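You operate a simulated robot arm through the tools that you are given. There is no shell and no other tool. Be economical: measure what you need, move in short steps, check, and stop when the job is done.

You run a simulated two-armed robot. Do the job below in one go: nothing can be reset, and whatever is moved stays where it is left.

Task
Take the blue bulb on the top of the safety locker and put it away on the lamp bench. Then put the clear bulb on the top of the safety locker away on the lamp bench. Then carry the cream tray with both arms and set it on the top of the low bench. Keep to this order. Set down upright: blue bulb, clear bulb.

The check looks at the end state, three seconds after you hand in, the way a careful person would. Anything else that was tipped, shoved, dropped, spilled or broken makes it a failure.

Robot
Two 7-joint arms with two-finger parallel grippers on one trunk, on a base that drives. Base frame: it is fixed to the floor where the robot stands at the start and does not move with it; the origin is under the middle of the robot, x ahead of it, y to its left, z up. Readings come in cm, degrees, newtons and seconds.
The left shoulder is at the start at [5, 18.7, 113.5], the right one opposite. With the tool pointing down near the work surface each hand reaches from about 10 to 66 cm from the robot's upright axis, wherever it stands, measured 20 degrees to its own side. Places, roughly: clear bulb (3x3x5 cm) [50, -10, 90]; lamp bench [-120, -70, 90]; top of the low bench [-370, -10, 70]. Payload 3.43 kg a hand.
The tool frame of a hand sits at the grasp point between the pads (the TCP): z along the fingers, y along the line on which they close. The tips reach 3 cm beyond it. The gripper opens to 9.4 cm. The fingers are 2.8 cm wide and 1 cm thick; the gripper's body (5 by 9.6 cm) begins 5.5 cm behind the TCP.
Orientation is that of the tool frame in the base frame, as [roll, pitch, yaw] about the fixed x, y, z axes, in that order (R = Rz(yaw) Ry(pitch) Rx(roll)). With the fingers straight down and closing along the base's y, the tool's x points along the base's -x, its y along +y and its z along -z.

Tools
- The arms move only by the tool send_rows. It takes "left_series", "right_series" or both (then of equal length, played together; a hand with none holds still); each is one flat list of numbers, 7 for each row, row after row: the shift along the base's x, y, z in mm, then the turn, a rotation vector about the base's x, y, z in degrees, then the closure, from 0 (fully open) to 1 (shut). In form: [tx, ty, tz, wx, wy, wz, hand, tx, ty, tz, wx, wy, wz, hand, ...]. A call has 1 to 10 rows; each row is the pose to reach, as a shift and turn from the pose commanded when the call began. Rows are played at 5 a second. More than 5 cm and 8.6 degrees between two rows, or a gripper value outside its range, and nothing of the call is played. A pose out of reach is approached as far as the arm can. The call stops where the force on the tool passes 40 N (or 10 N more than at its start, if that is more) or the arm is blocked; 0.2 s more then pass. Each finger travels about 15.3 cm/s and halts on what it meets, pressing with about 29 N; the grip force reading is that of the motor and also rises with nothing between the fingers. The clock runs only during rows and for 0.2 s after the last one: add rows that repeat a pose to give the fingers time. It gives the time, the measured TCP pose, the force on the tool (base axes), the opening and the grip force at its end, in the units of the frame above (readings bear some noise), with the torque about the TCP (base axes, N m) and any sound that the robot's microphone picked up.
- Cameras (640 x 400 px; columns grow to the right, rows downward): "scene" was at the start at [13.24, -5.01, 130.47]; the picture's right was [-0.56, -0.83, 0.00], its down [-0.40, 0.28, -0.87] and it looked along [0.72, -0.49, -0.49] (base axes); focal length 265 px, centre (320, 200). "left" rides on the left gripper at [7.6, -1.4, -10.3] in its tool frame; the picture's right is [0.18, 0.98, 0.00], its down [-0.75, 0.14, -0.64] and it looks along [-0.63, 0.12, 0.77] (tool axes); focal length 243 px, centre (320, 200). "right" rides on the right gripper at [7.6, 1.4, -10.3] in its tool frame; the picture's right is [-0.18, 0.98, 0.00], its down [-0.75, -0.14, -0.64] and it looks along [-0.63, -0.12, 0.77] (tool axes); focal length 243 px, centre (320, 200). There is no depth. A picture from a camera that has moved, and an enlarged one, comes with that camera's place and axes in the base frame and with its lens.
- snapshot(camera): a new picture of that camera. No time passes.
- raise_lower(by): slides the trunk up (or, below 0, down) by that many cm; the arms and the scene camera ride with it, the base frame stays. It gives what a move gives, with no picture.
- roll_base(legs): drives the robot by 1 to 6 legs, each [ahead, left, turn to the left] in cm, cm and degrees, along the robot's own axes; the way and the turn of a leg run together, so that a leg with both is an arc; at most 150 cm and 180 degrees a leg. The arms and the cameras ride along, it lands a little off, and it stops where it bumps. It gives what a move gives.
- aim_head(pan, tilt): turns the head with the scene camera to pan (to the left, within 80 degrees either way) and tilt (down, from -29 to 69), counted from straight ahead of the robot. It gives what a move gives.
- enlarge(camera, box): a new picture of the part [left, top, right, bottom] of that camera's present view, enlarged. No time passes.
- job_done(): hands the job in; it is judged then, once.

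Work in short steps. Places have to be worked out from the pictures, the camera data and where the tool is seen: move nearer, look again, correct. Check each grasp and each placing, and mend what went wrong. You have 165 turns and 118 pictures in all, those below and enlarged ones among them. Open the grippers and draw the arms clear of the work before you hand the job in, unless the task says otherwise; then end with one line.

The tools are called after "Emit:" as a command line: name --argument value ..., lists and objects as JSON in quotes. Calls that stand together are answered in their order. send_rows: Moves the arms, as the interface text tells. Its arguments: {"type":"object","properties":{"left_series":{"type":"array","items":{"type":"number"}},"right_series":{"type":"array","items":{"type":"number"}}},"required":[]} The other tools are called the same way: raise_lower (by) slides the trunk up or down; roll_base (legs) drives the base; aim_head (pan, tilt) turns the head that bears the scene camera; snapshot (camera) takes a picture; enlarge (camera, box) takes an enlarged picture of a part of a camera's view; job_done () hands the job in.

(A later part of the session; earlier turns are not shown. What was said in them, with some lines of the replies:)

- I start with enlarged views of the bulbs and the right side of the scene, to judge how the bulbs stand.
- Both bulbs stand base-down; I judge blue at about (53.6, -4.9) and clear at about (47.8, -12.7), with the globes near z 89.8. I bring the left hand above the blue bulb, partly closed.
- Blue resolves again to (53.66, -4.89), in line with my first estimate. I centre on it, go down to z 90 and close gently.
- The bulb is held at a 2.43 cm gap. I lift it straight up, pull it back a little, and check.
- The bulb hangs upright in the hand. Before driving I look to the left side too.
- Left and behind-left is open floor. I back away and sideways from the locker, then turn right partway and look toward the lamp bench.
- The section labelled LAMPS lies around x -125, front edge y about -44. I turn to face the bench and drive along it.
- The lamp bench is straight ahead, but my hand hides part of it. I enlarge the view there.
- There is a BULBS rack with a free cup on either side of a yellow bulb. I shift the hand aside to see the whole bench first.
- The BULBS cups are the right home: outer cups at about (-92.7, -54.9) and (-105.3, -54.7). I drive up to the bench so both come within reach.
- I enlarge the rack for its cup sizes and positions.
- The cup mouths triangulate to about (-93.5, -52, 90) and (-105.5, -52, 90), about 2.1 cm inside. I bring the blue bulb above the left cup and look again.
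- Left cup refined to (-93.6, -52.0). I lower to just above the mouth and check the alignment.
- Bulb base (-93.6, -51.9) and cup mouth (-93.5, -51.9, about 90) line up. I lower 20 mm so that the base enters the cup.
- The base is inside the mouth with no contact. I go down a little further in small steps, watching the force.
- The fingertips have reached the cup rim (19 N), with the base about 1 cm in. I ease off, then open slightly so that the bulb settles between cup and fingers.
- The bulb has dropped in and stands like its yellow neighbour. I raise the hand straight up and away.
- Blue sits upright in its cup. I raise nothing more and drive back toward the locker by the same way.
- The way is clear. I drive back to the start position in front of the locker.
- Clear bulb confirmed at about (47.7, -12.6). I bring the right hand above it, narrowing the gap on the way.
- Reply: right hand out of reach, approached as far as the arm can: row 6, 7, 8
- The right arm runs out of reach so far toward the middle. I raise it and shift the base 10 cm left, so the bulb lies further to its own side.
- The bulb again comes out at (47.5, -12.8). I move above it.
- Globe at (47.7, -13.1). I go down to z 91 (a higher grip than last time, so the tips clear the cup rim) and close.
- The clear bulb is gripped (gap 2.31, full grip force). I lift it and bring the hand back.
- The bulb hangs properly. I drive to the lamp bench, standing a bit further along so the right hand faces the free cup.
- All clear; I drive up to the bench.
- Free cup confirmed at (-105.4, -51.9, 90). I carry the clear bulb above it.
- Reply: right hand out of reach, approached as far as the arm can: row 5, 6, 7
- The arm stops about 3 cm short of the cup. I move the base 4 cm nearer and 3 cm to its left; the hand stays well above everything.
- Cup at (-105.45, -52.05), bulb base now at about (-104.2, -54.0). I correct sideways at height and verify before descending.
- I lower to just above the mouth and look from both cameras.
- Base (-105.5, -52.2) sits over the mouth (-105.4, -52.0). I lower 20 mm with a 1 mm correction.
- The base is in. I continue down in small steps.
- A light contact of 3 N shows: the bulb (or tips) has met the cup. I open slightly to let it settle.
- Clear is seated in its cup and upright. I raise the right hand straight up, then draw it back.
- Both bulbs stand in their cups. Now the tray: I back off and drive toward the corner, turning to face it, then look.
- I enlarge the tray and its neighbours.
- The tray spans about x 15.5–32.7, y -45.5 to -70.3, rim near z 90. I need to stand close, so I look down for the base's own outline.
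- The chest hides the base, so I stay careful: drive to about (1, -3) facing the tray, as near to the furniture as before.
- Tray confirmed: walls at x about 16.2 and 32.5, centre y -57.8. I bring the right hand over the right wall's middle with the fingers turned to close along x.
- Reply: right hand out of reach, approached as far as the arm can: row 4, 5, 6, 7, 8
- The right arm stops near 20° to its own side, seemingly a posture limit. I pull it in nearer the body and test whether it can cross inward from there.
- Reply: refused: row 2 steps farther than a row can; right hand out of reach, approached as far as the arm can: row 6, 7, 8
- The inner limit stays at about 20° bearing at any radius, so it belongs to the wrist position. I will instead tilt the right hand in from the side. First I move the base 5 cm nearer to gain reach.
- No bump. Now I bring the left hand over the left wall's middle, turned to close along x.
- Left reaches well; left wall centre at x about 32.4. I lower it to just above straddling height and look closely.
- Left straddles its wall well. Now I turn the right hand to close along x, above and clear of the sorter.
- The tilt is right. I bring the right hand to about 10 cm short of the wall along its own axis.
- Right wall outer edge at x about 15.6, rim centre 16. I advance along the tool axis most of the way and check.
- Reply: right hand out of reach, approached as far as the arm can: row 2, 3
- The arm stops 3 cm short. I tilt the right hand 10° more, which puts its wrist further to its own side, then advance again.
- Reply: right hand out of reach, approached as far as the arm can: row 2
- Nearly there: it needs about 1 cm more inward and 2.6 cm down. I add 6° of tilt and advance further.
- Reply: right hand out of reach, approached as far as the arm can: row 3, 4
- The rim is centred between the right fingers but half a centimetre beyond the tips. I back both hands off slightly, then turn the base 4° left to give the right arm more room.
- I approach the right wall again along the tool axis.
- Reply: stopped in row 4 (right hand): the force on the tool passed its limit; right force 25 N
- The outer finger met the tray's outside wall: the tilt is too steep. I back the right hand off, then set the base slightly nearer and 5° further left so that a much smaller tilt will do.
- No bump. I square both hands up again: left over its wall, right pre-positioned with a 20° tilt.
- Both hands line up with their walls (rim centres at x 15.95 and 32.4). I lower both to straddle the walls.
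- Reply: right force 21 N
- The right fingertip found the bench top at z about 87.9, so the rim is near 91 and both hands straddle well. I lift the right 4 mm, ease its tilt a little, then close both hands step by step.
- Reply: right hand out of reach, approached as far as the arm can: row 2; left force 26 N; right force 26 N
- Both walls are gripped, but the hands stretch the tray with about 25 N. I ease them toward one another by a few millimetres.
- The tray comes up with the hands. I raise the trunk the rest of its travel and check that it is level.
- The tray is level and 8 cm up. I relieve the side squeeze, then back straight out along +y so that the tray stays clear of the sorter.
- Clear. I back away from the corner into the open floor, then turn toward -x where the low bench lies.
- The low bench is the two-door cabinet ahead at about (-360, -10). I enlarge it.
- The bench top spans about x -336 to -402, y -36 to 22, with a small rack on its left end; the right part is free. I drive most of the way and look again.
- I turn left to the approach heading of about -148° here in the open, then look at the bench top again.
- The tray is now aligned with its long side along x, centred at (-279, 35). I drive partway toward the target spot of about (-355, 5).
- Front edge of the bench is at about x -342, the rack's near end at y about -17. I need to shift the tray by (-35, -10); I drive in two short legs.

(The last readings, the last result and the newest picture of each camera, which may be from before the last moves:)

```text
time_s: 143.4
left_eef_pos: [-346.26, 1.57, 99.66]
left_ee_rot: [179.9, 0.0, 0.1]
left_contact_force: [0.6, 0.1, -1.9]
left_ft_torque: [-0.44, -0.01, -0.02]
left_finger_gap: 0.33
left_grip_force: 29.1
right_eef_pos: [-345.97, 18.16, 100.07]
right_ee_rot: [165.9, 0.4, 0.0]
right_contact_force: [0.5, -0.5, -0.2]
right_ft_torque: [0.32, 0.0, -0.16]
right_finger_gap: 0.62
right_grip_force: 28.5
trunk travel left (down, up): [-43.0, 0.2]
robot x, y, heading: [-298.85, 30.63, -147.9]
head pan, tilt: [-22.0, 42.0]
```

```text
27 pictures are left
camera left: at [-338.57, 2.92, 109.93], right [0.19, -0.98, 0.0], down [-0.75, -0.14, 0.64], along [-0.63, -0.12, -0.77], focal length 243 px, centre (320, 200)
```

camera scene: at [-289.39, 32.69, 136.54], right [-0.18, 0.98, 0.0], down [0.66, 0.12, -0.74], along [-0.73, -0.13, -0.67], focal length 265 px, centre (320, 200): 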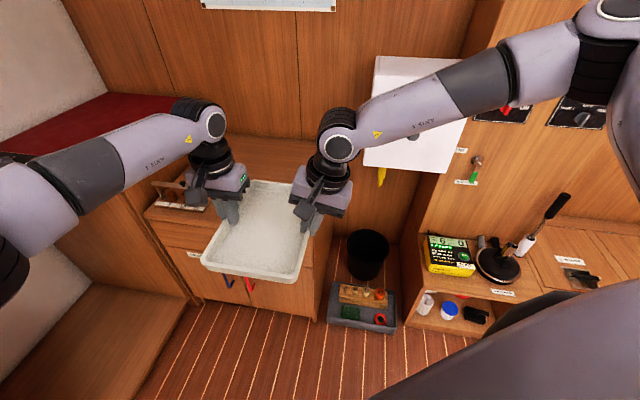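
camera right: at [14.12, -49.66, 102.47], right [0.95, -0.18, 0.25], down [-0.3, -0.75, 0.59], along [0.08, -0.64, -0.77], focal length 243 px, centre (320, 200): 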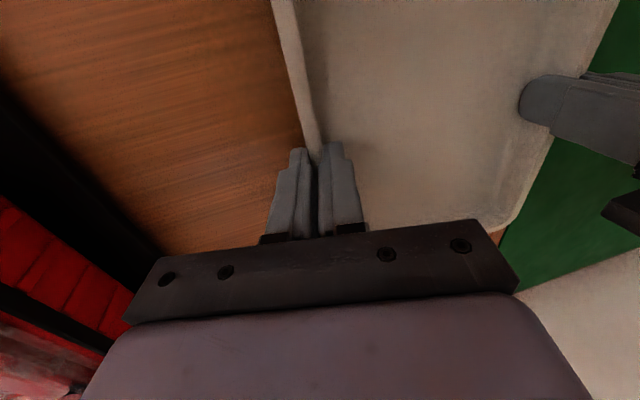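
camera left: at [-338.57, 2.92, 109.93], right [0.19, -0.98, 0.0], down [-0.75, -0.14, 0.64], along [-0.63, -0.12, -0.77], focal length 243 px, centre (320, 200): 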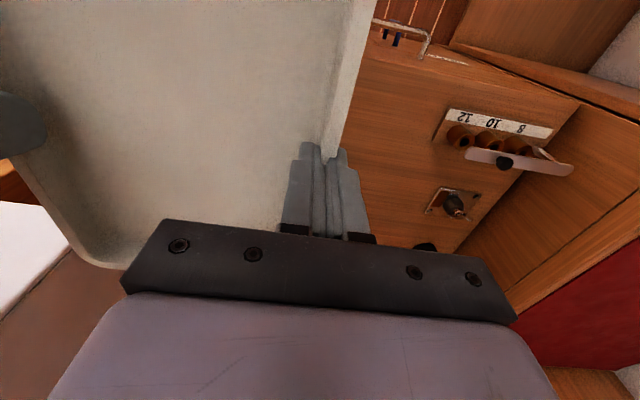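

The bench front edge is at x -341, and all the bench items lie at y below -20, so the spot is free. I drive the last 12 cm.

Emit:
roll_base --legs '[[12, -3, 0]]'

Emit:
snapshot --camera "scene"

Emit:
snapshot --camera "right"

```text
time_s: 144.7
left_eef_pos: [-358.08, -2.68, 99.64]
left_ee_rot: [180.0, 0.1, 0.2]
left_contact_force: [0.5, -0.4, -1.0]
left_ft_torque: [-0.4, 0.01, 0.02]
left_finger_gap: 0.34
left_grip_force: 29.1
right_eef_pos: [-357.97, 14.21, 100.02]
right_ee_rot: [165.8, 0.4, 0.1]
right_contact_force: [-1.3, -0.3, -0.8]
right_ft_torque: [0.33, 0.0, -0.17]
right_finger_gap: 0.61
right_grip_force: 29.1
trunk travel left (down, up): [-43.0, 0.2]
robot x, y, heading: [-311.07, 26.42, -147.9]
head pan, tilt: [-22.0, 42.0]
```

```text
26 pictures are left
camera scene: at [-324.41, 22.0, 136.51], right [-0.18, 0.98, 0.0], down [0.66, 0.12, -0.74], along [-0.73, -0.13, -0.67], focal length 265 px, centre (320, 200)
```

scene: 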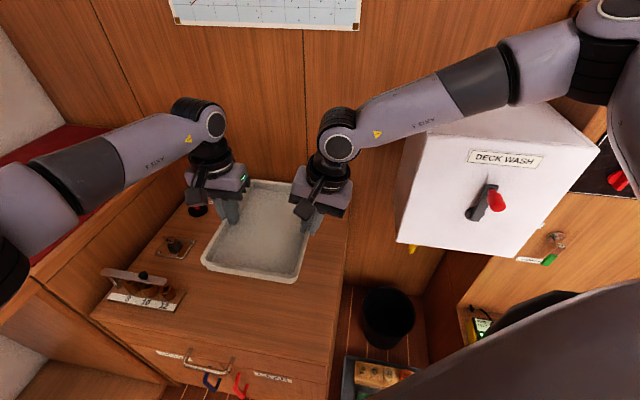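

```text
25 pictures are left
camera right: at [-350.17, 15.11, 110.4], right [-0.18, -0.95, 0.24], down [-0.75, 0.29, 0.59], along [-0.64, -0.07, -0.77], focal length 243 px, centre (320, 200)
```

right: 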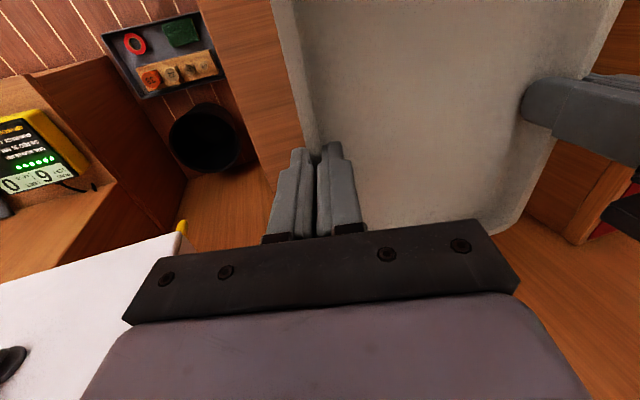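

The tray is over the free area. The right forearm must pass in front of the DECK WASH box (front face about x -376), so I lower in steps and check.

Emit:
raise_lower --by -10

Emit:
aim_head --pan -45 --tilt 35

Emit:
snapshot --camera "scene"

```text
time_s: 146.0
left_eef_pos: [-358.07, -2.53, 89.74]
left_ee_rot: [180.0, 0.0, 0.2]
left_contact_force: [1.1, 0.7, -1.7]
left_ft_torque: [-0.44, -0.01, 0.05]
left_finger_gap: 0.33
left_grip_force: 29.2
right_eef_pos: [-357.66, 14.16, 90.21]
right_ee_rot: [166.0, 0.5, 0.1]
right_contact_force: [-1.0, -0.3, 0.1]
right_ft_torque: [0.35, 0.01, -0.21]
right_finger_gap: 0.6
right_grip_force: 29.0
trunk travel left (down, up): [-33.0, 10.2]
robot x, y, heading: [-311.33, 26.62, -147.7]
head pan, tilt: [-22.0, 42.0]
```

```text
time_s: 146.9
left_eef_pos: [-358.03, -2.48, 89.76]
left_ee_rot: [-180.0, 0.0, 0.1]
left_contact_force: [0.9, 0.7, 0.0]
left_ft_torque: [-0.44, -0.01, 0.02]
left_finger_gap: 0.35
left_grip_force: 28.9
right_eef_pos: [-357.87, 14.08, 90.11]
right_ee_rot: [165.8, 0.5, 0.1]
right_contact_force: [-0.6, -1.0, 0.3]
right_ft_torque: [0.34, 0.0, -0.19]
right_finger_gap: 0.6
right_grip_force: 29.9
trunk travel left (down, up): [-33.0, 10.2]
robot x, y, heading: [-310.88, 26.66, -147.7]
head pan, tilt: [-45.0, 35.0]
```

```text
24 pictures are left
camera scene: at [-324.68, 25.46, 127.58], right [0.22, 0.98, 0.0], down [0.56, -0.13, -0.82], along [-0.8, 0.18, -0.57], focal length 265 px, centre (320, 200)
```

scene: 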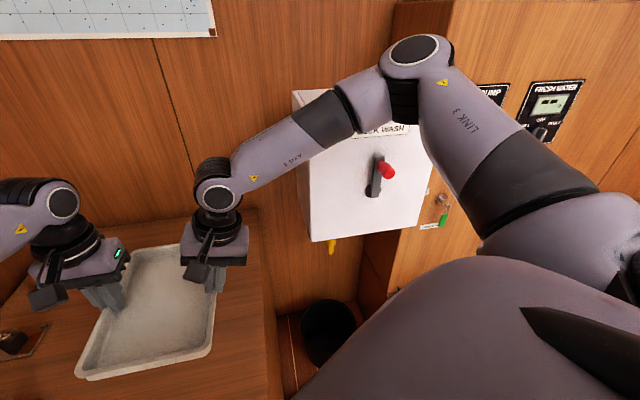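

The right elbow and forearm lie at about x -360, roughly 10 cm in front of the box. I lower another 10 cm.

Emit:
raise_lower --by -10

Emit:
snapshot --camera "scene"

Emit:
snapshot --camera "left"

```text
time_s: 148.2
left_eef_pos: [-357.97, -2.68, 79.69]
left_ee_rot: [-180.0, 0.0, 0.2]
left_contact_force: [0.6, -0.2, -1.3]
left_ft_torque: [-0.46, 0.06, 0.09]
left_finger_gap: 0.36
left_grip_force: 28.6
right_eef_pos: [-357.71, 14.1, 80.24]
right_ee_rot: [166.0, 0.4, 0.1]
right_contact_force: [-0.5, -0.6, -0.6]
right_ft_torque: [0.33, -0.02, -0.23]
right_finger_gap: 0.59
right_grip_force: 28.9
trunk travel left (down, up): [-23.0, 20.2]
robot x, y, heading: [-311.06, 26.25, -147.7]
head pan, tilt: [-45.0, 35.0]
```

```text
23 pictures are left
camera scene: at [-324.66, 25.47, 117.59], right [0.22, 0.98, 0.0], down [0.56, -0.13, -0.82], along [-0.8, 0.18, -0.57], focal length 265 px, centre (320, 200)
```

scene: 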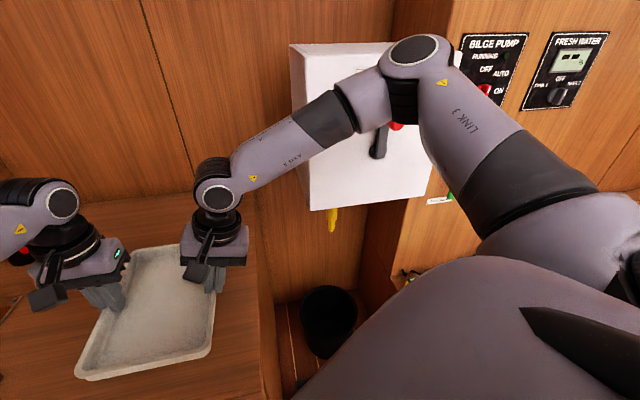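

```text
22 pictures are left
camera left: at [-350.38, -1.1, 89.98], right [0.19, -0.98, 0.0], down [-0.75, -0.14, 0.64], along [-0.63, -0.12, -0.77], focal length 243 px, centre (320, 200)
```

left: 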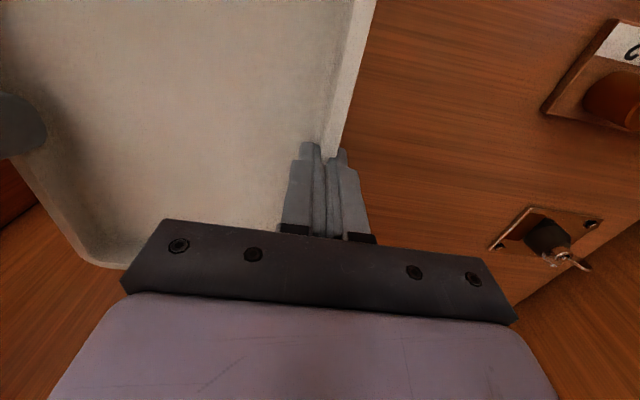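

The lever knob is at about (-371, 50, 100), the elbow's back near x -363, so it passes clear. I lower 4 cm more.

Emit:
raise_lower --by -4

Emit:
snapshot --camera "left"

Emit:
snapshot --camera "scene"

```text
time_s: 149.1
left_eef_pos: [-358.14, -2.54, 75.66]
left_ee_rot: [-180.0, 0.0, 0.2]
left_contact_force: [1.0, 0.5, -1.7]
left_ft_torque: [-0.48, 0.02, 0.02]
left_finger_gap: 0.34
left_grip_force: 29.0
right_eef_pos: [-357.84, 14.2, 76.13]
right_ee_rot: [166.0, 0.5, 0.1]
right_contact_force: [-0.6, -0.7, 0.2]
right_ft_torque: [0.3, 0.03, -0.18]
right_finger_gap: 0.6
right_grip_force: 29.3
trunk travel left (down, up): [-19.0, 24.2]
robot x, y, heading: [-311.32, 26.61, -147.6]
head pan, tilt: [-45.0, 35.0]
```

```text
21 pictures are left
camera left: at [-350.38, -1.1, 85.97], right [0.19, -0.98, 0.0], down [-0.75, -0.14, 0.64], along [-0.63, -0.12, -0.77], focal length 243 px, centre (320, 200)
```

left: 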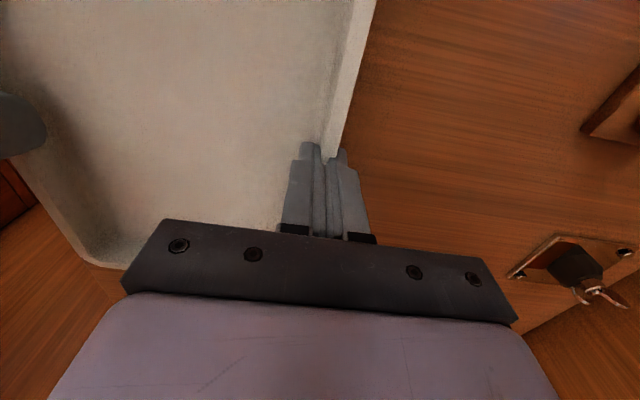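

```text
20 pictures are left
camera scene: at [-324.66, 25.47, 113.58], right [0.22, 0.98, 0.0], down [0.56, -0.13, -0.82], along [-0.8, 0.18, -0.57], focal length 265 px, centre (320, 200)
```

scene: 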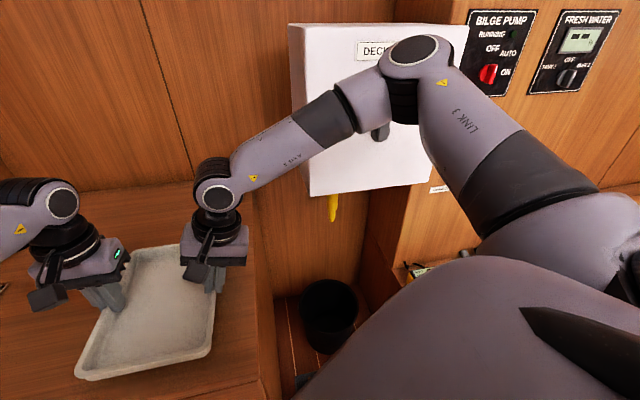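

Triangulation puts the bench top at about z 69.7; the tray bottom is near 71.9. I lower gently until the forces show contact.

Emit:
raise_lower --by -1.5

Emit:
raise_lower --by -0.4

```text
time_s: 149.7
left_eef_pos: [-358.13, -2.51, 74.22]
left_ee_rot: [-179.9, 0.1, 0.1]
left_contact_force: [-0.9, -0.5, -1.3]
left_ft_torque: [-0.48, -0.09, -0.12]
left_finger_gap: 0.35
left_grip_force: 29.1
right_eef_pos: [-357.78, 14.12, 74.65]
right_ee_rot: [165.9, 0.5, 0.1]
right_contact_force: [0.4, 0.4, 0.4]
right_ft_torque: [0.38, 0.02, 0.24]
right_finger_gap: 0.62
right_grip_force: 28.9
trunk travel left (down, up): [-17.5, 25.7]
robot x, y, heading: [-310.91, 26.91, -148.0]
head pan, tilt: [-45.0, 35.0]
```

```text
time_s: 150.2
left_eef_pos: [-357.94, -2.47, 73.89]
left_ee_rot: [179.9, 0.0, 0.2]
left_contact_force: [-3.2, -2.3, -0.2]
left_ft_torque: [-0.27, -0.86, 0.06]
left_finger_gap: 0.35
left_grip_force: 29.0
right_eef_pos: [-357.9, 14.08, 74.52]
right_ee_rot: [165.7, 0.6, 0.1]
right_contact_force: [1.1, 4.8, 14.7]
right_ft_torque: [0.45, -0.41, 0.52]
right_finger_gap: 0.57
right_grip_force: 29.1
trunk travel left (down, up): [-17.1, 26.1]
robot x, y, heading: [-310.9, 26.51, -147.8]
head pan, tilt: [-45.0, 35.0]
```

Contact on the right side. I lower 2 mm more for the left side, then open both hands together.

Emit:
raise_lower --by -0.2

Emit:
send_rows --left_series '[0, 0, 0, 0, 0, 0, 0.95, 0, 0, 0, 0, 0, 0, 0.85, 0, 0, 0, 0, 0, 0, 0.75, 0, 0, 0, 0, 0, 0, 0.75]' --right_series '[0, 0, 0, 0, 0, 0, 0.95, 0, 0, 0, 0, 0, 0, 0.85, 0, 0, 0, 0, 0, 0, 0.75, 0, 0, 0, 0, 0, 0, 0.75]'

Emit:
snapshot --camera "scene"

Emit:
snapshot --camera "right"

```text
time_s: 150.7
left_eef_pos: [-358.0, -2.61, 73.86]
left_ee_rot: [180.0, 0.2, 0.2]
left_contact_force: [-5.5, -6.4, 0.8]
left_ft_torque: [-0.2, -0.74, 0.02]
left_finger_gap: 0.33
left_grip_force: 29.1
right_eef_pos: [-357.87, 14.08, 74.36]
right_ee_rot: [165.5, 0.8, 0.1]
right_contact_force: [2.7, 11.8, 32.8]
right_ft_torque: [0.44, -0.12, 0.52]
right_finger_gap: 0.59
right_grip_force: 29.7
trunk travel left (down, up): [-16.9, 26.3]
robot x, y, heading: [-310.96, 26.47, -147.9]
head pan, tilt: [-45.0, 35.0]
```

```text
time_s: 151.7
left_eef_pos: [-357.91, -2.46, 73.59]
left_ee_rot: [-179.9, 0.0, 0.2]
left_contact_force: [0.3, -0.2, 0.0]
left_ft_torque: [-0.04, 0.0, -0.03]
left_finger_gap: 2.35
left_grip_force: 0.2
right_eef_pos: [-357.77, 14.15, 74.09]
right_ee_rot: [165.9, 0.4, 0.1]
right_contact_force: [0.4, -1.1, -1.1]
right_ft_torque: [0.01, 0.01, 0.0]
right_finger_gap: 2.34
right_grip_force: 0.0
trunk travel left (down, up): [-16.9, 26.3]
robot x, y, heading: [-311.07, 26.62, -147.7]
head pan, tilt: [-45.0, 35.0]
```

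```text
19 pictures are left
camera scene: at [-324.66, 25.47, 111.48], right [0.22, 0.98, 0.0], down [0.56, -0.13, -0.82], along [-0.8, 0.18, -0.57], focal length 265 px, centre (320, 200)
```

scene: 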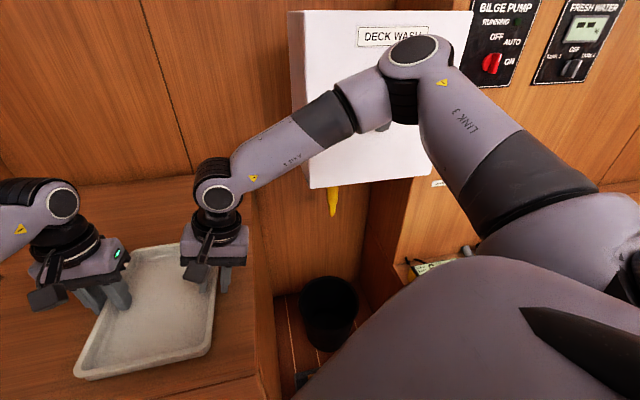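

```text
18 pictures are left
camera right: at [-350.09, 15.14, 84.32], right [-0.18, -0.95, 0.24], down [-0.75, 0.29, 0.59], along [-0.64, -0.07, -0.77], focal length 243 px, centre (320, 200)
```

right: 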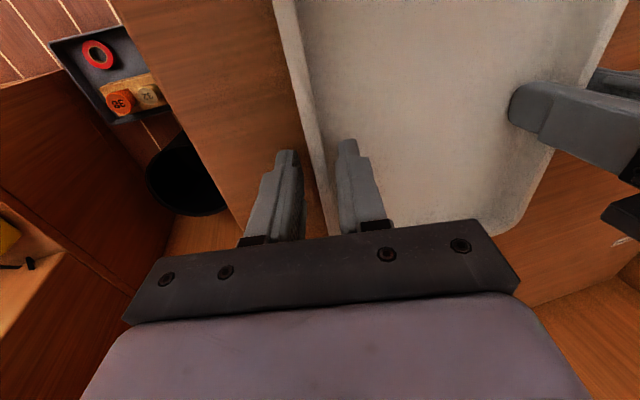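

The tray rests on the bench and the fingers are free of it. I open a little more and draw each hand out along its own axis.

Emit:
send_rows --left_series '[0, 0, 0, 0, 0, 0, 0.65, 0, 0, 15, 0, 0, 0, 0.65, 0, 0, 30, 0, 0, 0, 0.65, 0, 0, 50, 0, 0, 0, 0.65]' --right_series '[0, 0, 0, 0, 0, 0, 0.65, 0, 3.7, 15, 0, 0, 0, 0.65, 0, 7.5, 30, 0, 0, 0, 0.65, 0, 12, 50, 0, 0, 0, 0.65]'

Emit:
raise_lower --by 20

Emit:
aim_head --pan -10 --tilt 45

Emit:
snapshot --camera "scene"

```text
time_s: 152.7
left_eef_pos: [-357.97, -2.58, 78.55]
left_ee_rot: [180.0, 0.1, 0.2]
left_contact_force: [0.4, 0.3, 0.0]
left_ft_torque: [-0.03, -0.01, -0.03]
left_finger_gap: 3.29
left_grip_force: 0.0
right_eef_pos: [-357.88, 15.33, 79.05]
right_ee_rot: [165.9, 0.4, 0.0]
right_contact_force: [0.4, 0.0, 0.4]
right_ft_torque: [0.01, 0.0, -0.03]
right_finger_gap: 3.29
right_grip_force: 0.1
trunk travel left (down, up): [-16.9, 26.3]
robot x, y, heading: [-311.15, 26.18, -147.8]
head pan, tilt: [-45.0, 35.0]
```

```text
time_s: 154.9
left_eef_pos: [-357.97, -2.55, 98.65]
left_ee_rot: [-180.0, 0.0, 0.2]
left_contact_force: [0.1, -1.1, 0.6]
left_ft_torque: [-0.02, 0.0, -0.01]
left_finger_gap: 3.29
left_grip_force: 0.1
right_eef_pos: [-357.89, 15.29, 99.01]
right_ee_rot: [165.9, 0.5, 0.1]
right_contact_force: [-0.4, -1.1, -0.4]
right_ft_torque: [-0.02, 0.04, 0.0]
right_finger_gap: 3.28
right_grip_force: 0.1
trunk travel left (down, up): [-36.9, 6.3]
robot x, y, heading: [-310.87, 26.39, -148.0]
head pan, tilt: [-45.0, 35.0]
```

```text
time_s: 155.9
left_eef_pos: [-357.98, -2.62, 98.66]
left_ee_rot: [180.0, -0.1, 0.3]
left_contact_force: [-0.2, -0.1, -0.3]
left_ft_torque: [-0.02, -0.04, 0.02]
left_finger_gap: 3.3
left_grip_force: 0.0
right_eef_pos: [-357.73, 15.3, 98.94]
right_ee_rot: [165.8, 0.5, 0.1]
right_contact_force: [0.2, -0.3, 0.4]
right_ft_torque: [-0.03, 0.03, 0.01]
right_finger_gap: 3.31
right_grip_force: 0.0
trunk travel left (down, up): [-36.9, 6.3]
robot x, y, heading: [-311.07, 26.36, -148.0]
head pan, tilt: [-10.0, 45.0]
```

```text
17 pictures are left
camera scene: at [-323.61, 20.46, 130.0], right [-0.38, 0.93, 0.0], down [0.65, 0.27, -0.71], along [-0.66, -0.27, -0.71], focal length 265 px, centre (320, 200)
```

scene: 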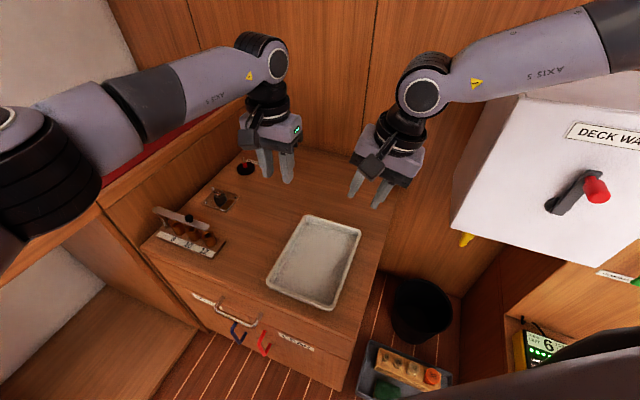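

The tray sits fully on the bench top, clear of everything. I back away and open the grippers, then take a last look.

Emit:
roll_base --legs '[[-45, 0, 0]]'

Emit:
send_rows --left_series '[0, 0, 0, 0, 0, 0, 0.3, 0, 0, 0, 0, 0, 0, 0, 0, 0, 0, 0, 0, 0, 0]' --right_series '[0, 0, 0, 0, 0, 0, 0.3, 0, 0, 0, 0, 0, 0, 0, 0, 0, 0, 0, 0, 0, 0]'

Emit:
snapshot --camera "scene"

Emit:
aim_head --pan 79 --tilt 20

Emit:
snapshot --camera "scene"

```text
time_s: 158.6
left_eef_pos: [-319.8, 21.36, 98.53]
left_ee_rot: [-179.9, 0.0, 0.4]
left_contact_force: [-0.8, -0.2, -0.1]
left_ft_torque: [-0.01, -0.01, -0.01]
left_finger_gap: 3.27
left_grip_force: 0.0
right_eef_pos: [-319.72, 39.27, 98.98]
right_ee_rot: [165.8, 0.6, 0.3]
right_contact_force: [0.3, 1.3, 0.9]
right_ft_torque: [0.02, 0.0, 0.04]
right_finger_gap: 3.3
right_grip_force: 0.0
trunk travel left (down, up): [-36.9, 6.3]
robot x, y, heading: [-273.06, 50.84, -147.5]
head pan, tilt: [-10.0, 45.0]
```

```text
time_s: 159.4
left_eef_pos: [-319.74, 21.38, 98.62]
left_ee_rot: [180.0, 0.0, 0.5]
left_contact_force: [-0.1, 0.3, 1.6]
left_ft_torque: [-0.02, 0.01, 0.0]
left_finger_gap: 9.39
left_grip_force: 0.0
right_eef_pos: [-319.72, 39.27, 98.97]
right_ee_rot: [165.9, 0.4, 0.3]
right_contact_force: [-0.4, -0.1, 0.7]
right_ft_torque: [0.01, 0.03, -0.03]
right_finger_gap: 9.38
right_grip_force: 0.0
trunk travel left (down, up): [-36.9, 6.3]
robot x, y, heading: [-272.98, 50.84, -147.5]
head pan, tilt: [-10.0, 45.0]
```

```text
16 pictures are left
camera scene: at [-285.51, 44.49, 130.0], right [-0.38, 0.92, 0.0], down [0.65, 0.27, -0.71], along [-0.65, -0.27, -0.71], focal length 265 px, centre (320, 200)
```

scene: 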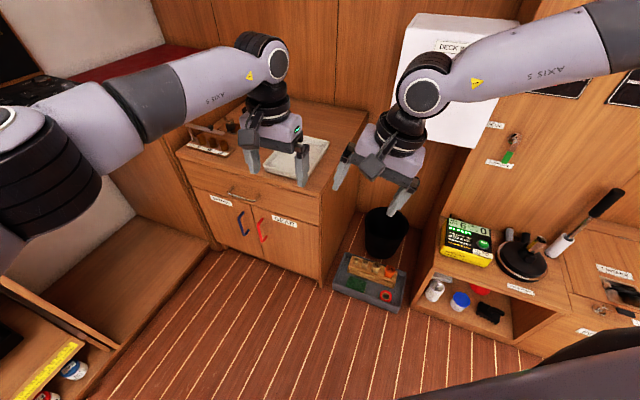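

```text
time_s: 161.1
left_eef_pos: [-319.77, 21.3, 98.63]
left_ee_rot: [-179.9, 0.0, 0.3]
left_contact_force: [0.1, 0.1, 0.3]
left_ft_torque: [-0.01, -0.01, 0.04]
left_finger_gap: 9.39
left_grip_force: 0.0
right_eef_pos: [-319.66, 39.33, 98.9]
right_ee_rot: [165.9, 0.6, 0.3]
right_contact_force: [-0.3, -0.1, 0.1]
right_ft_torque: [0.0, -0.01, 0.02]
right_finger_gap: 9.4
right_grip_force: 0.0
trunk travel left (down, up): [-36.9, 6.3]
robot x, y, heading: [-272.91, 50.59, -147.7]
head pan, tilt: [79.0, 20.0]
```

```text
15 pictures are left
camera scene: at [-274.6, 38.92, 133.87], right [-0.93, -0.36, 0.0], down [-0.12, 0.32, -0.94], along [0.34, -0.87, -0.34], focal length 265 px, centre (320, 200)
```

scene: 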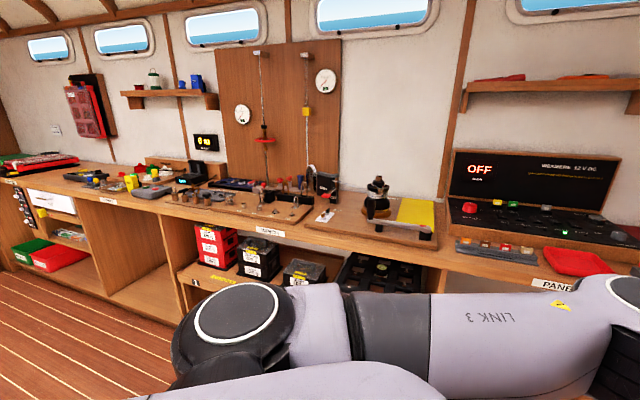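

The tray is on the low bench, the arms are clear and the grippers open. Both bulbs were last seen seated upright in the rack, so I hand in.

Emit:
job_done

```text
The job is handed in.
```

I put the blue bulb, then the clear bulb, upright in the two free cups of the BULBS rack on the lamp bench. Then I carried the cream tray with both arms and set it on top of the low bench. Both bulbs were upright when I last saw the rack close up, before I moved the tray; I did not check them up close again before handing in.
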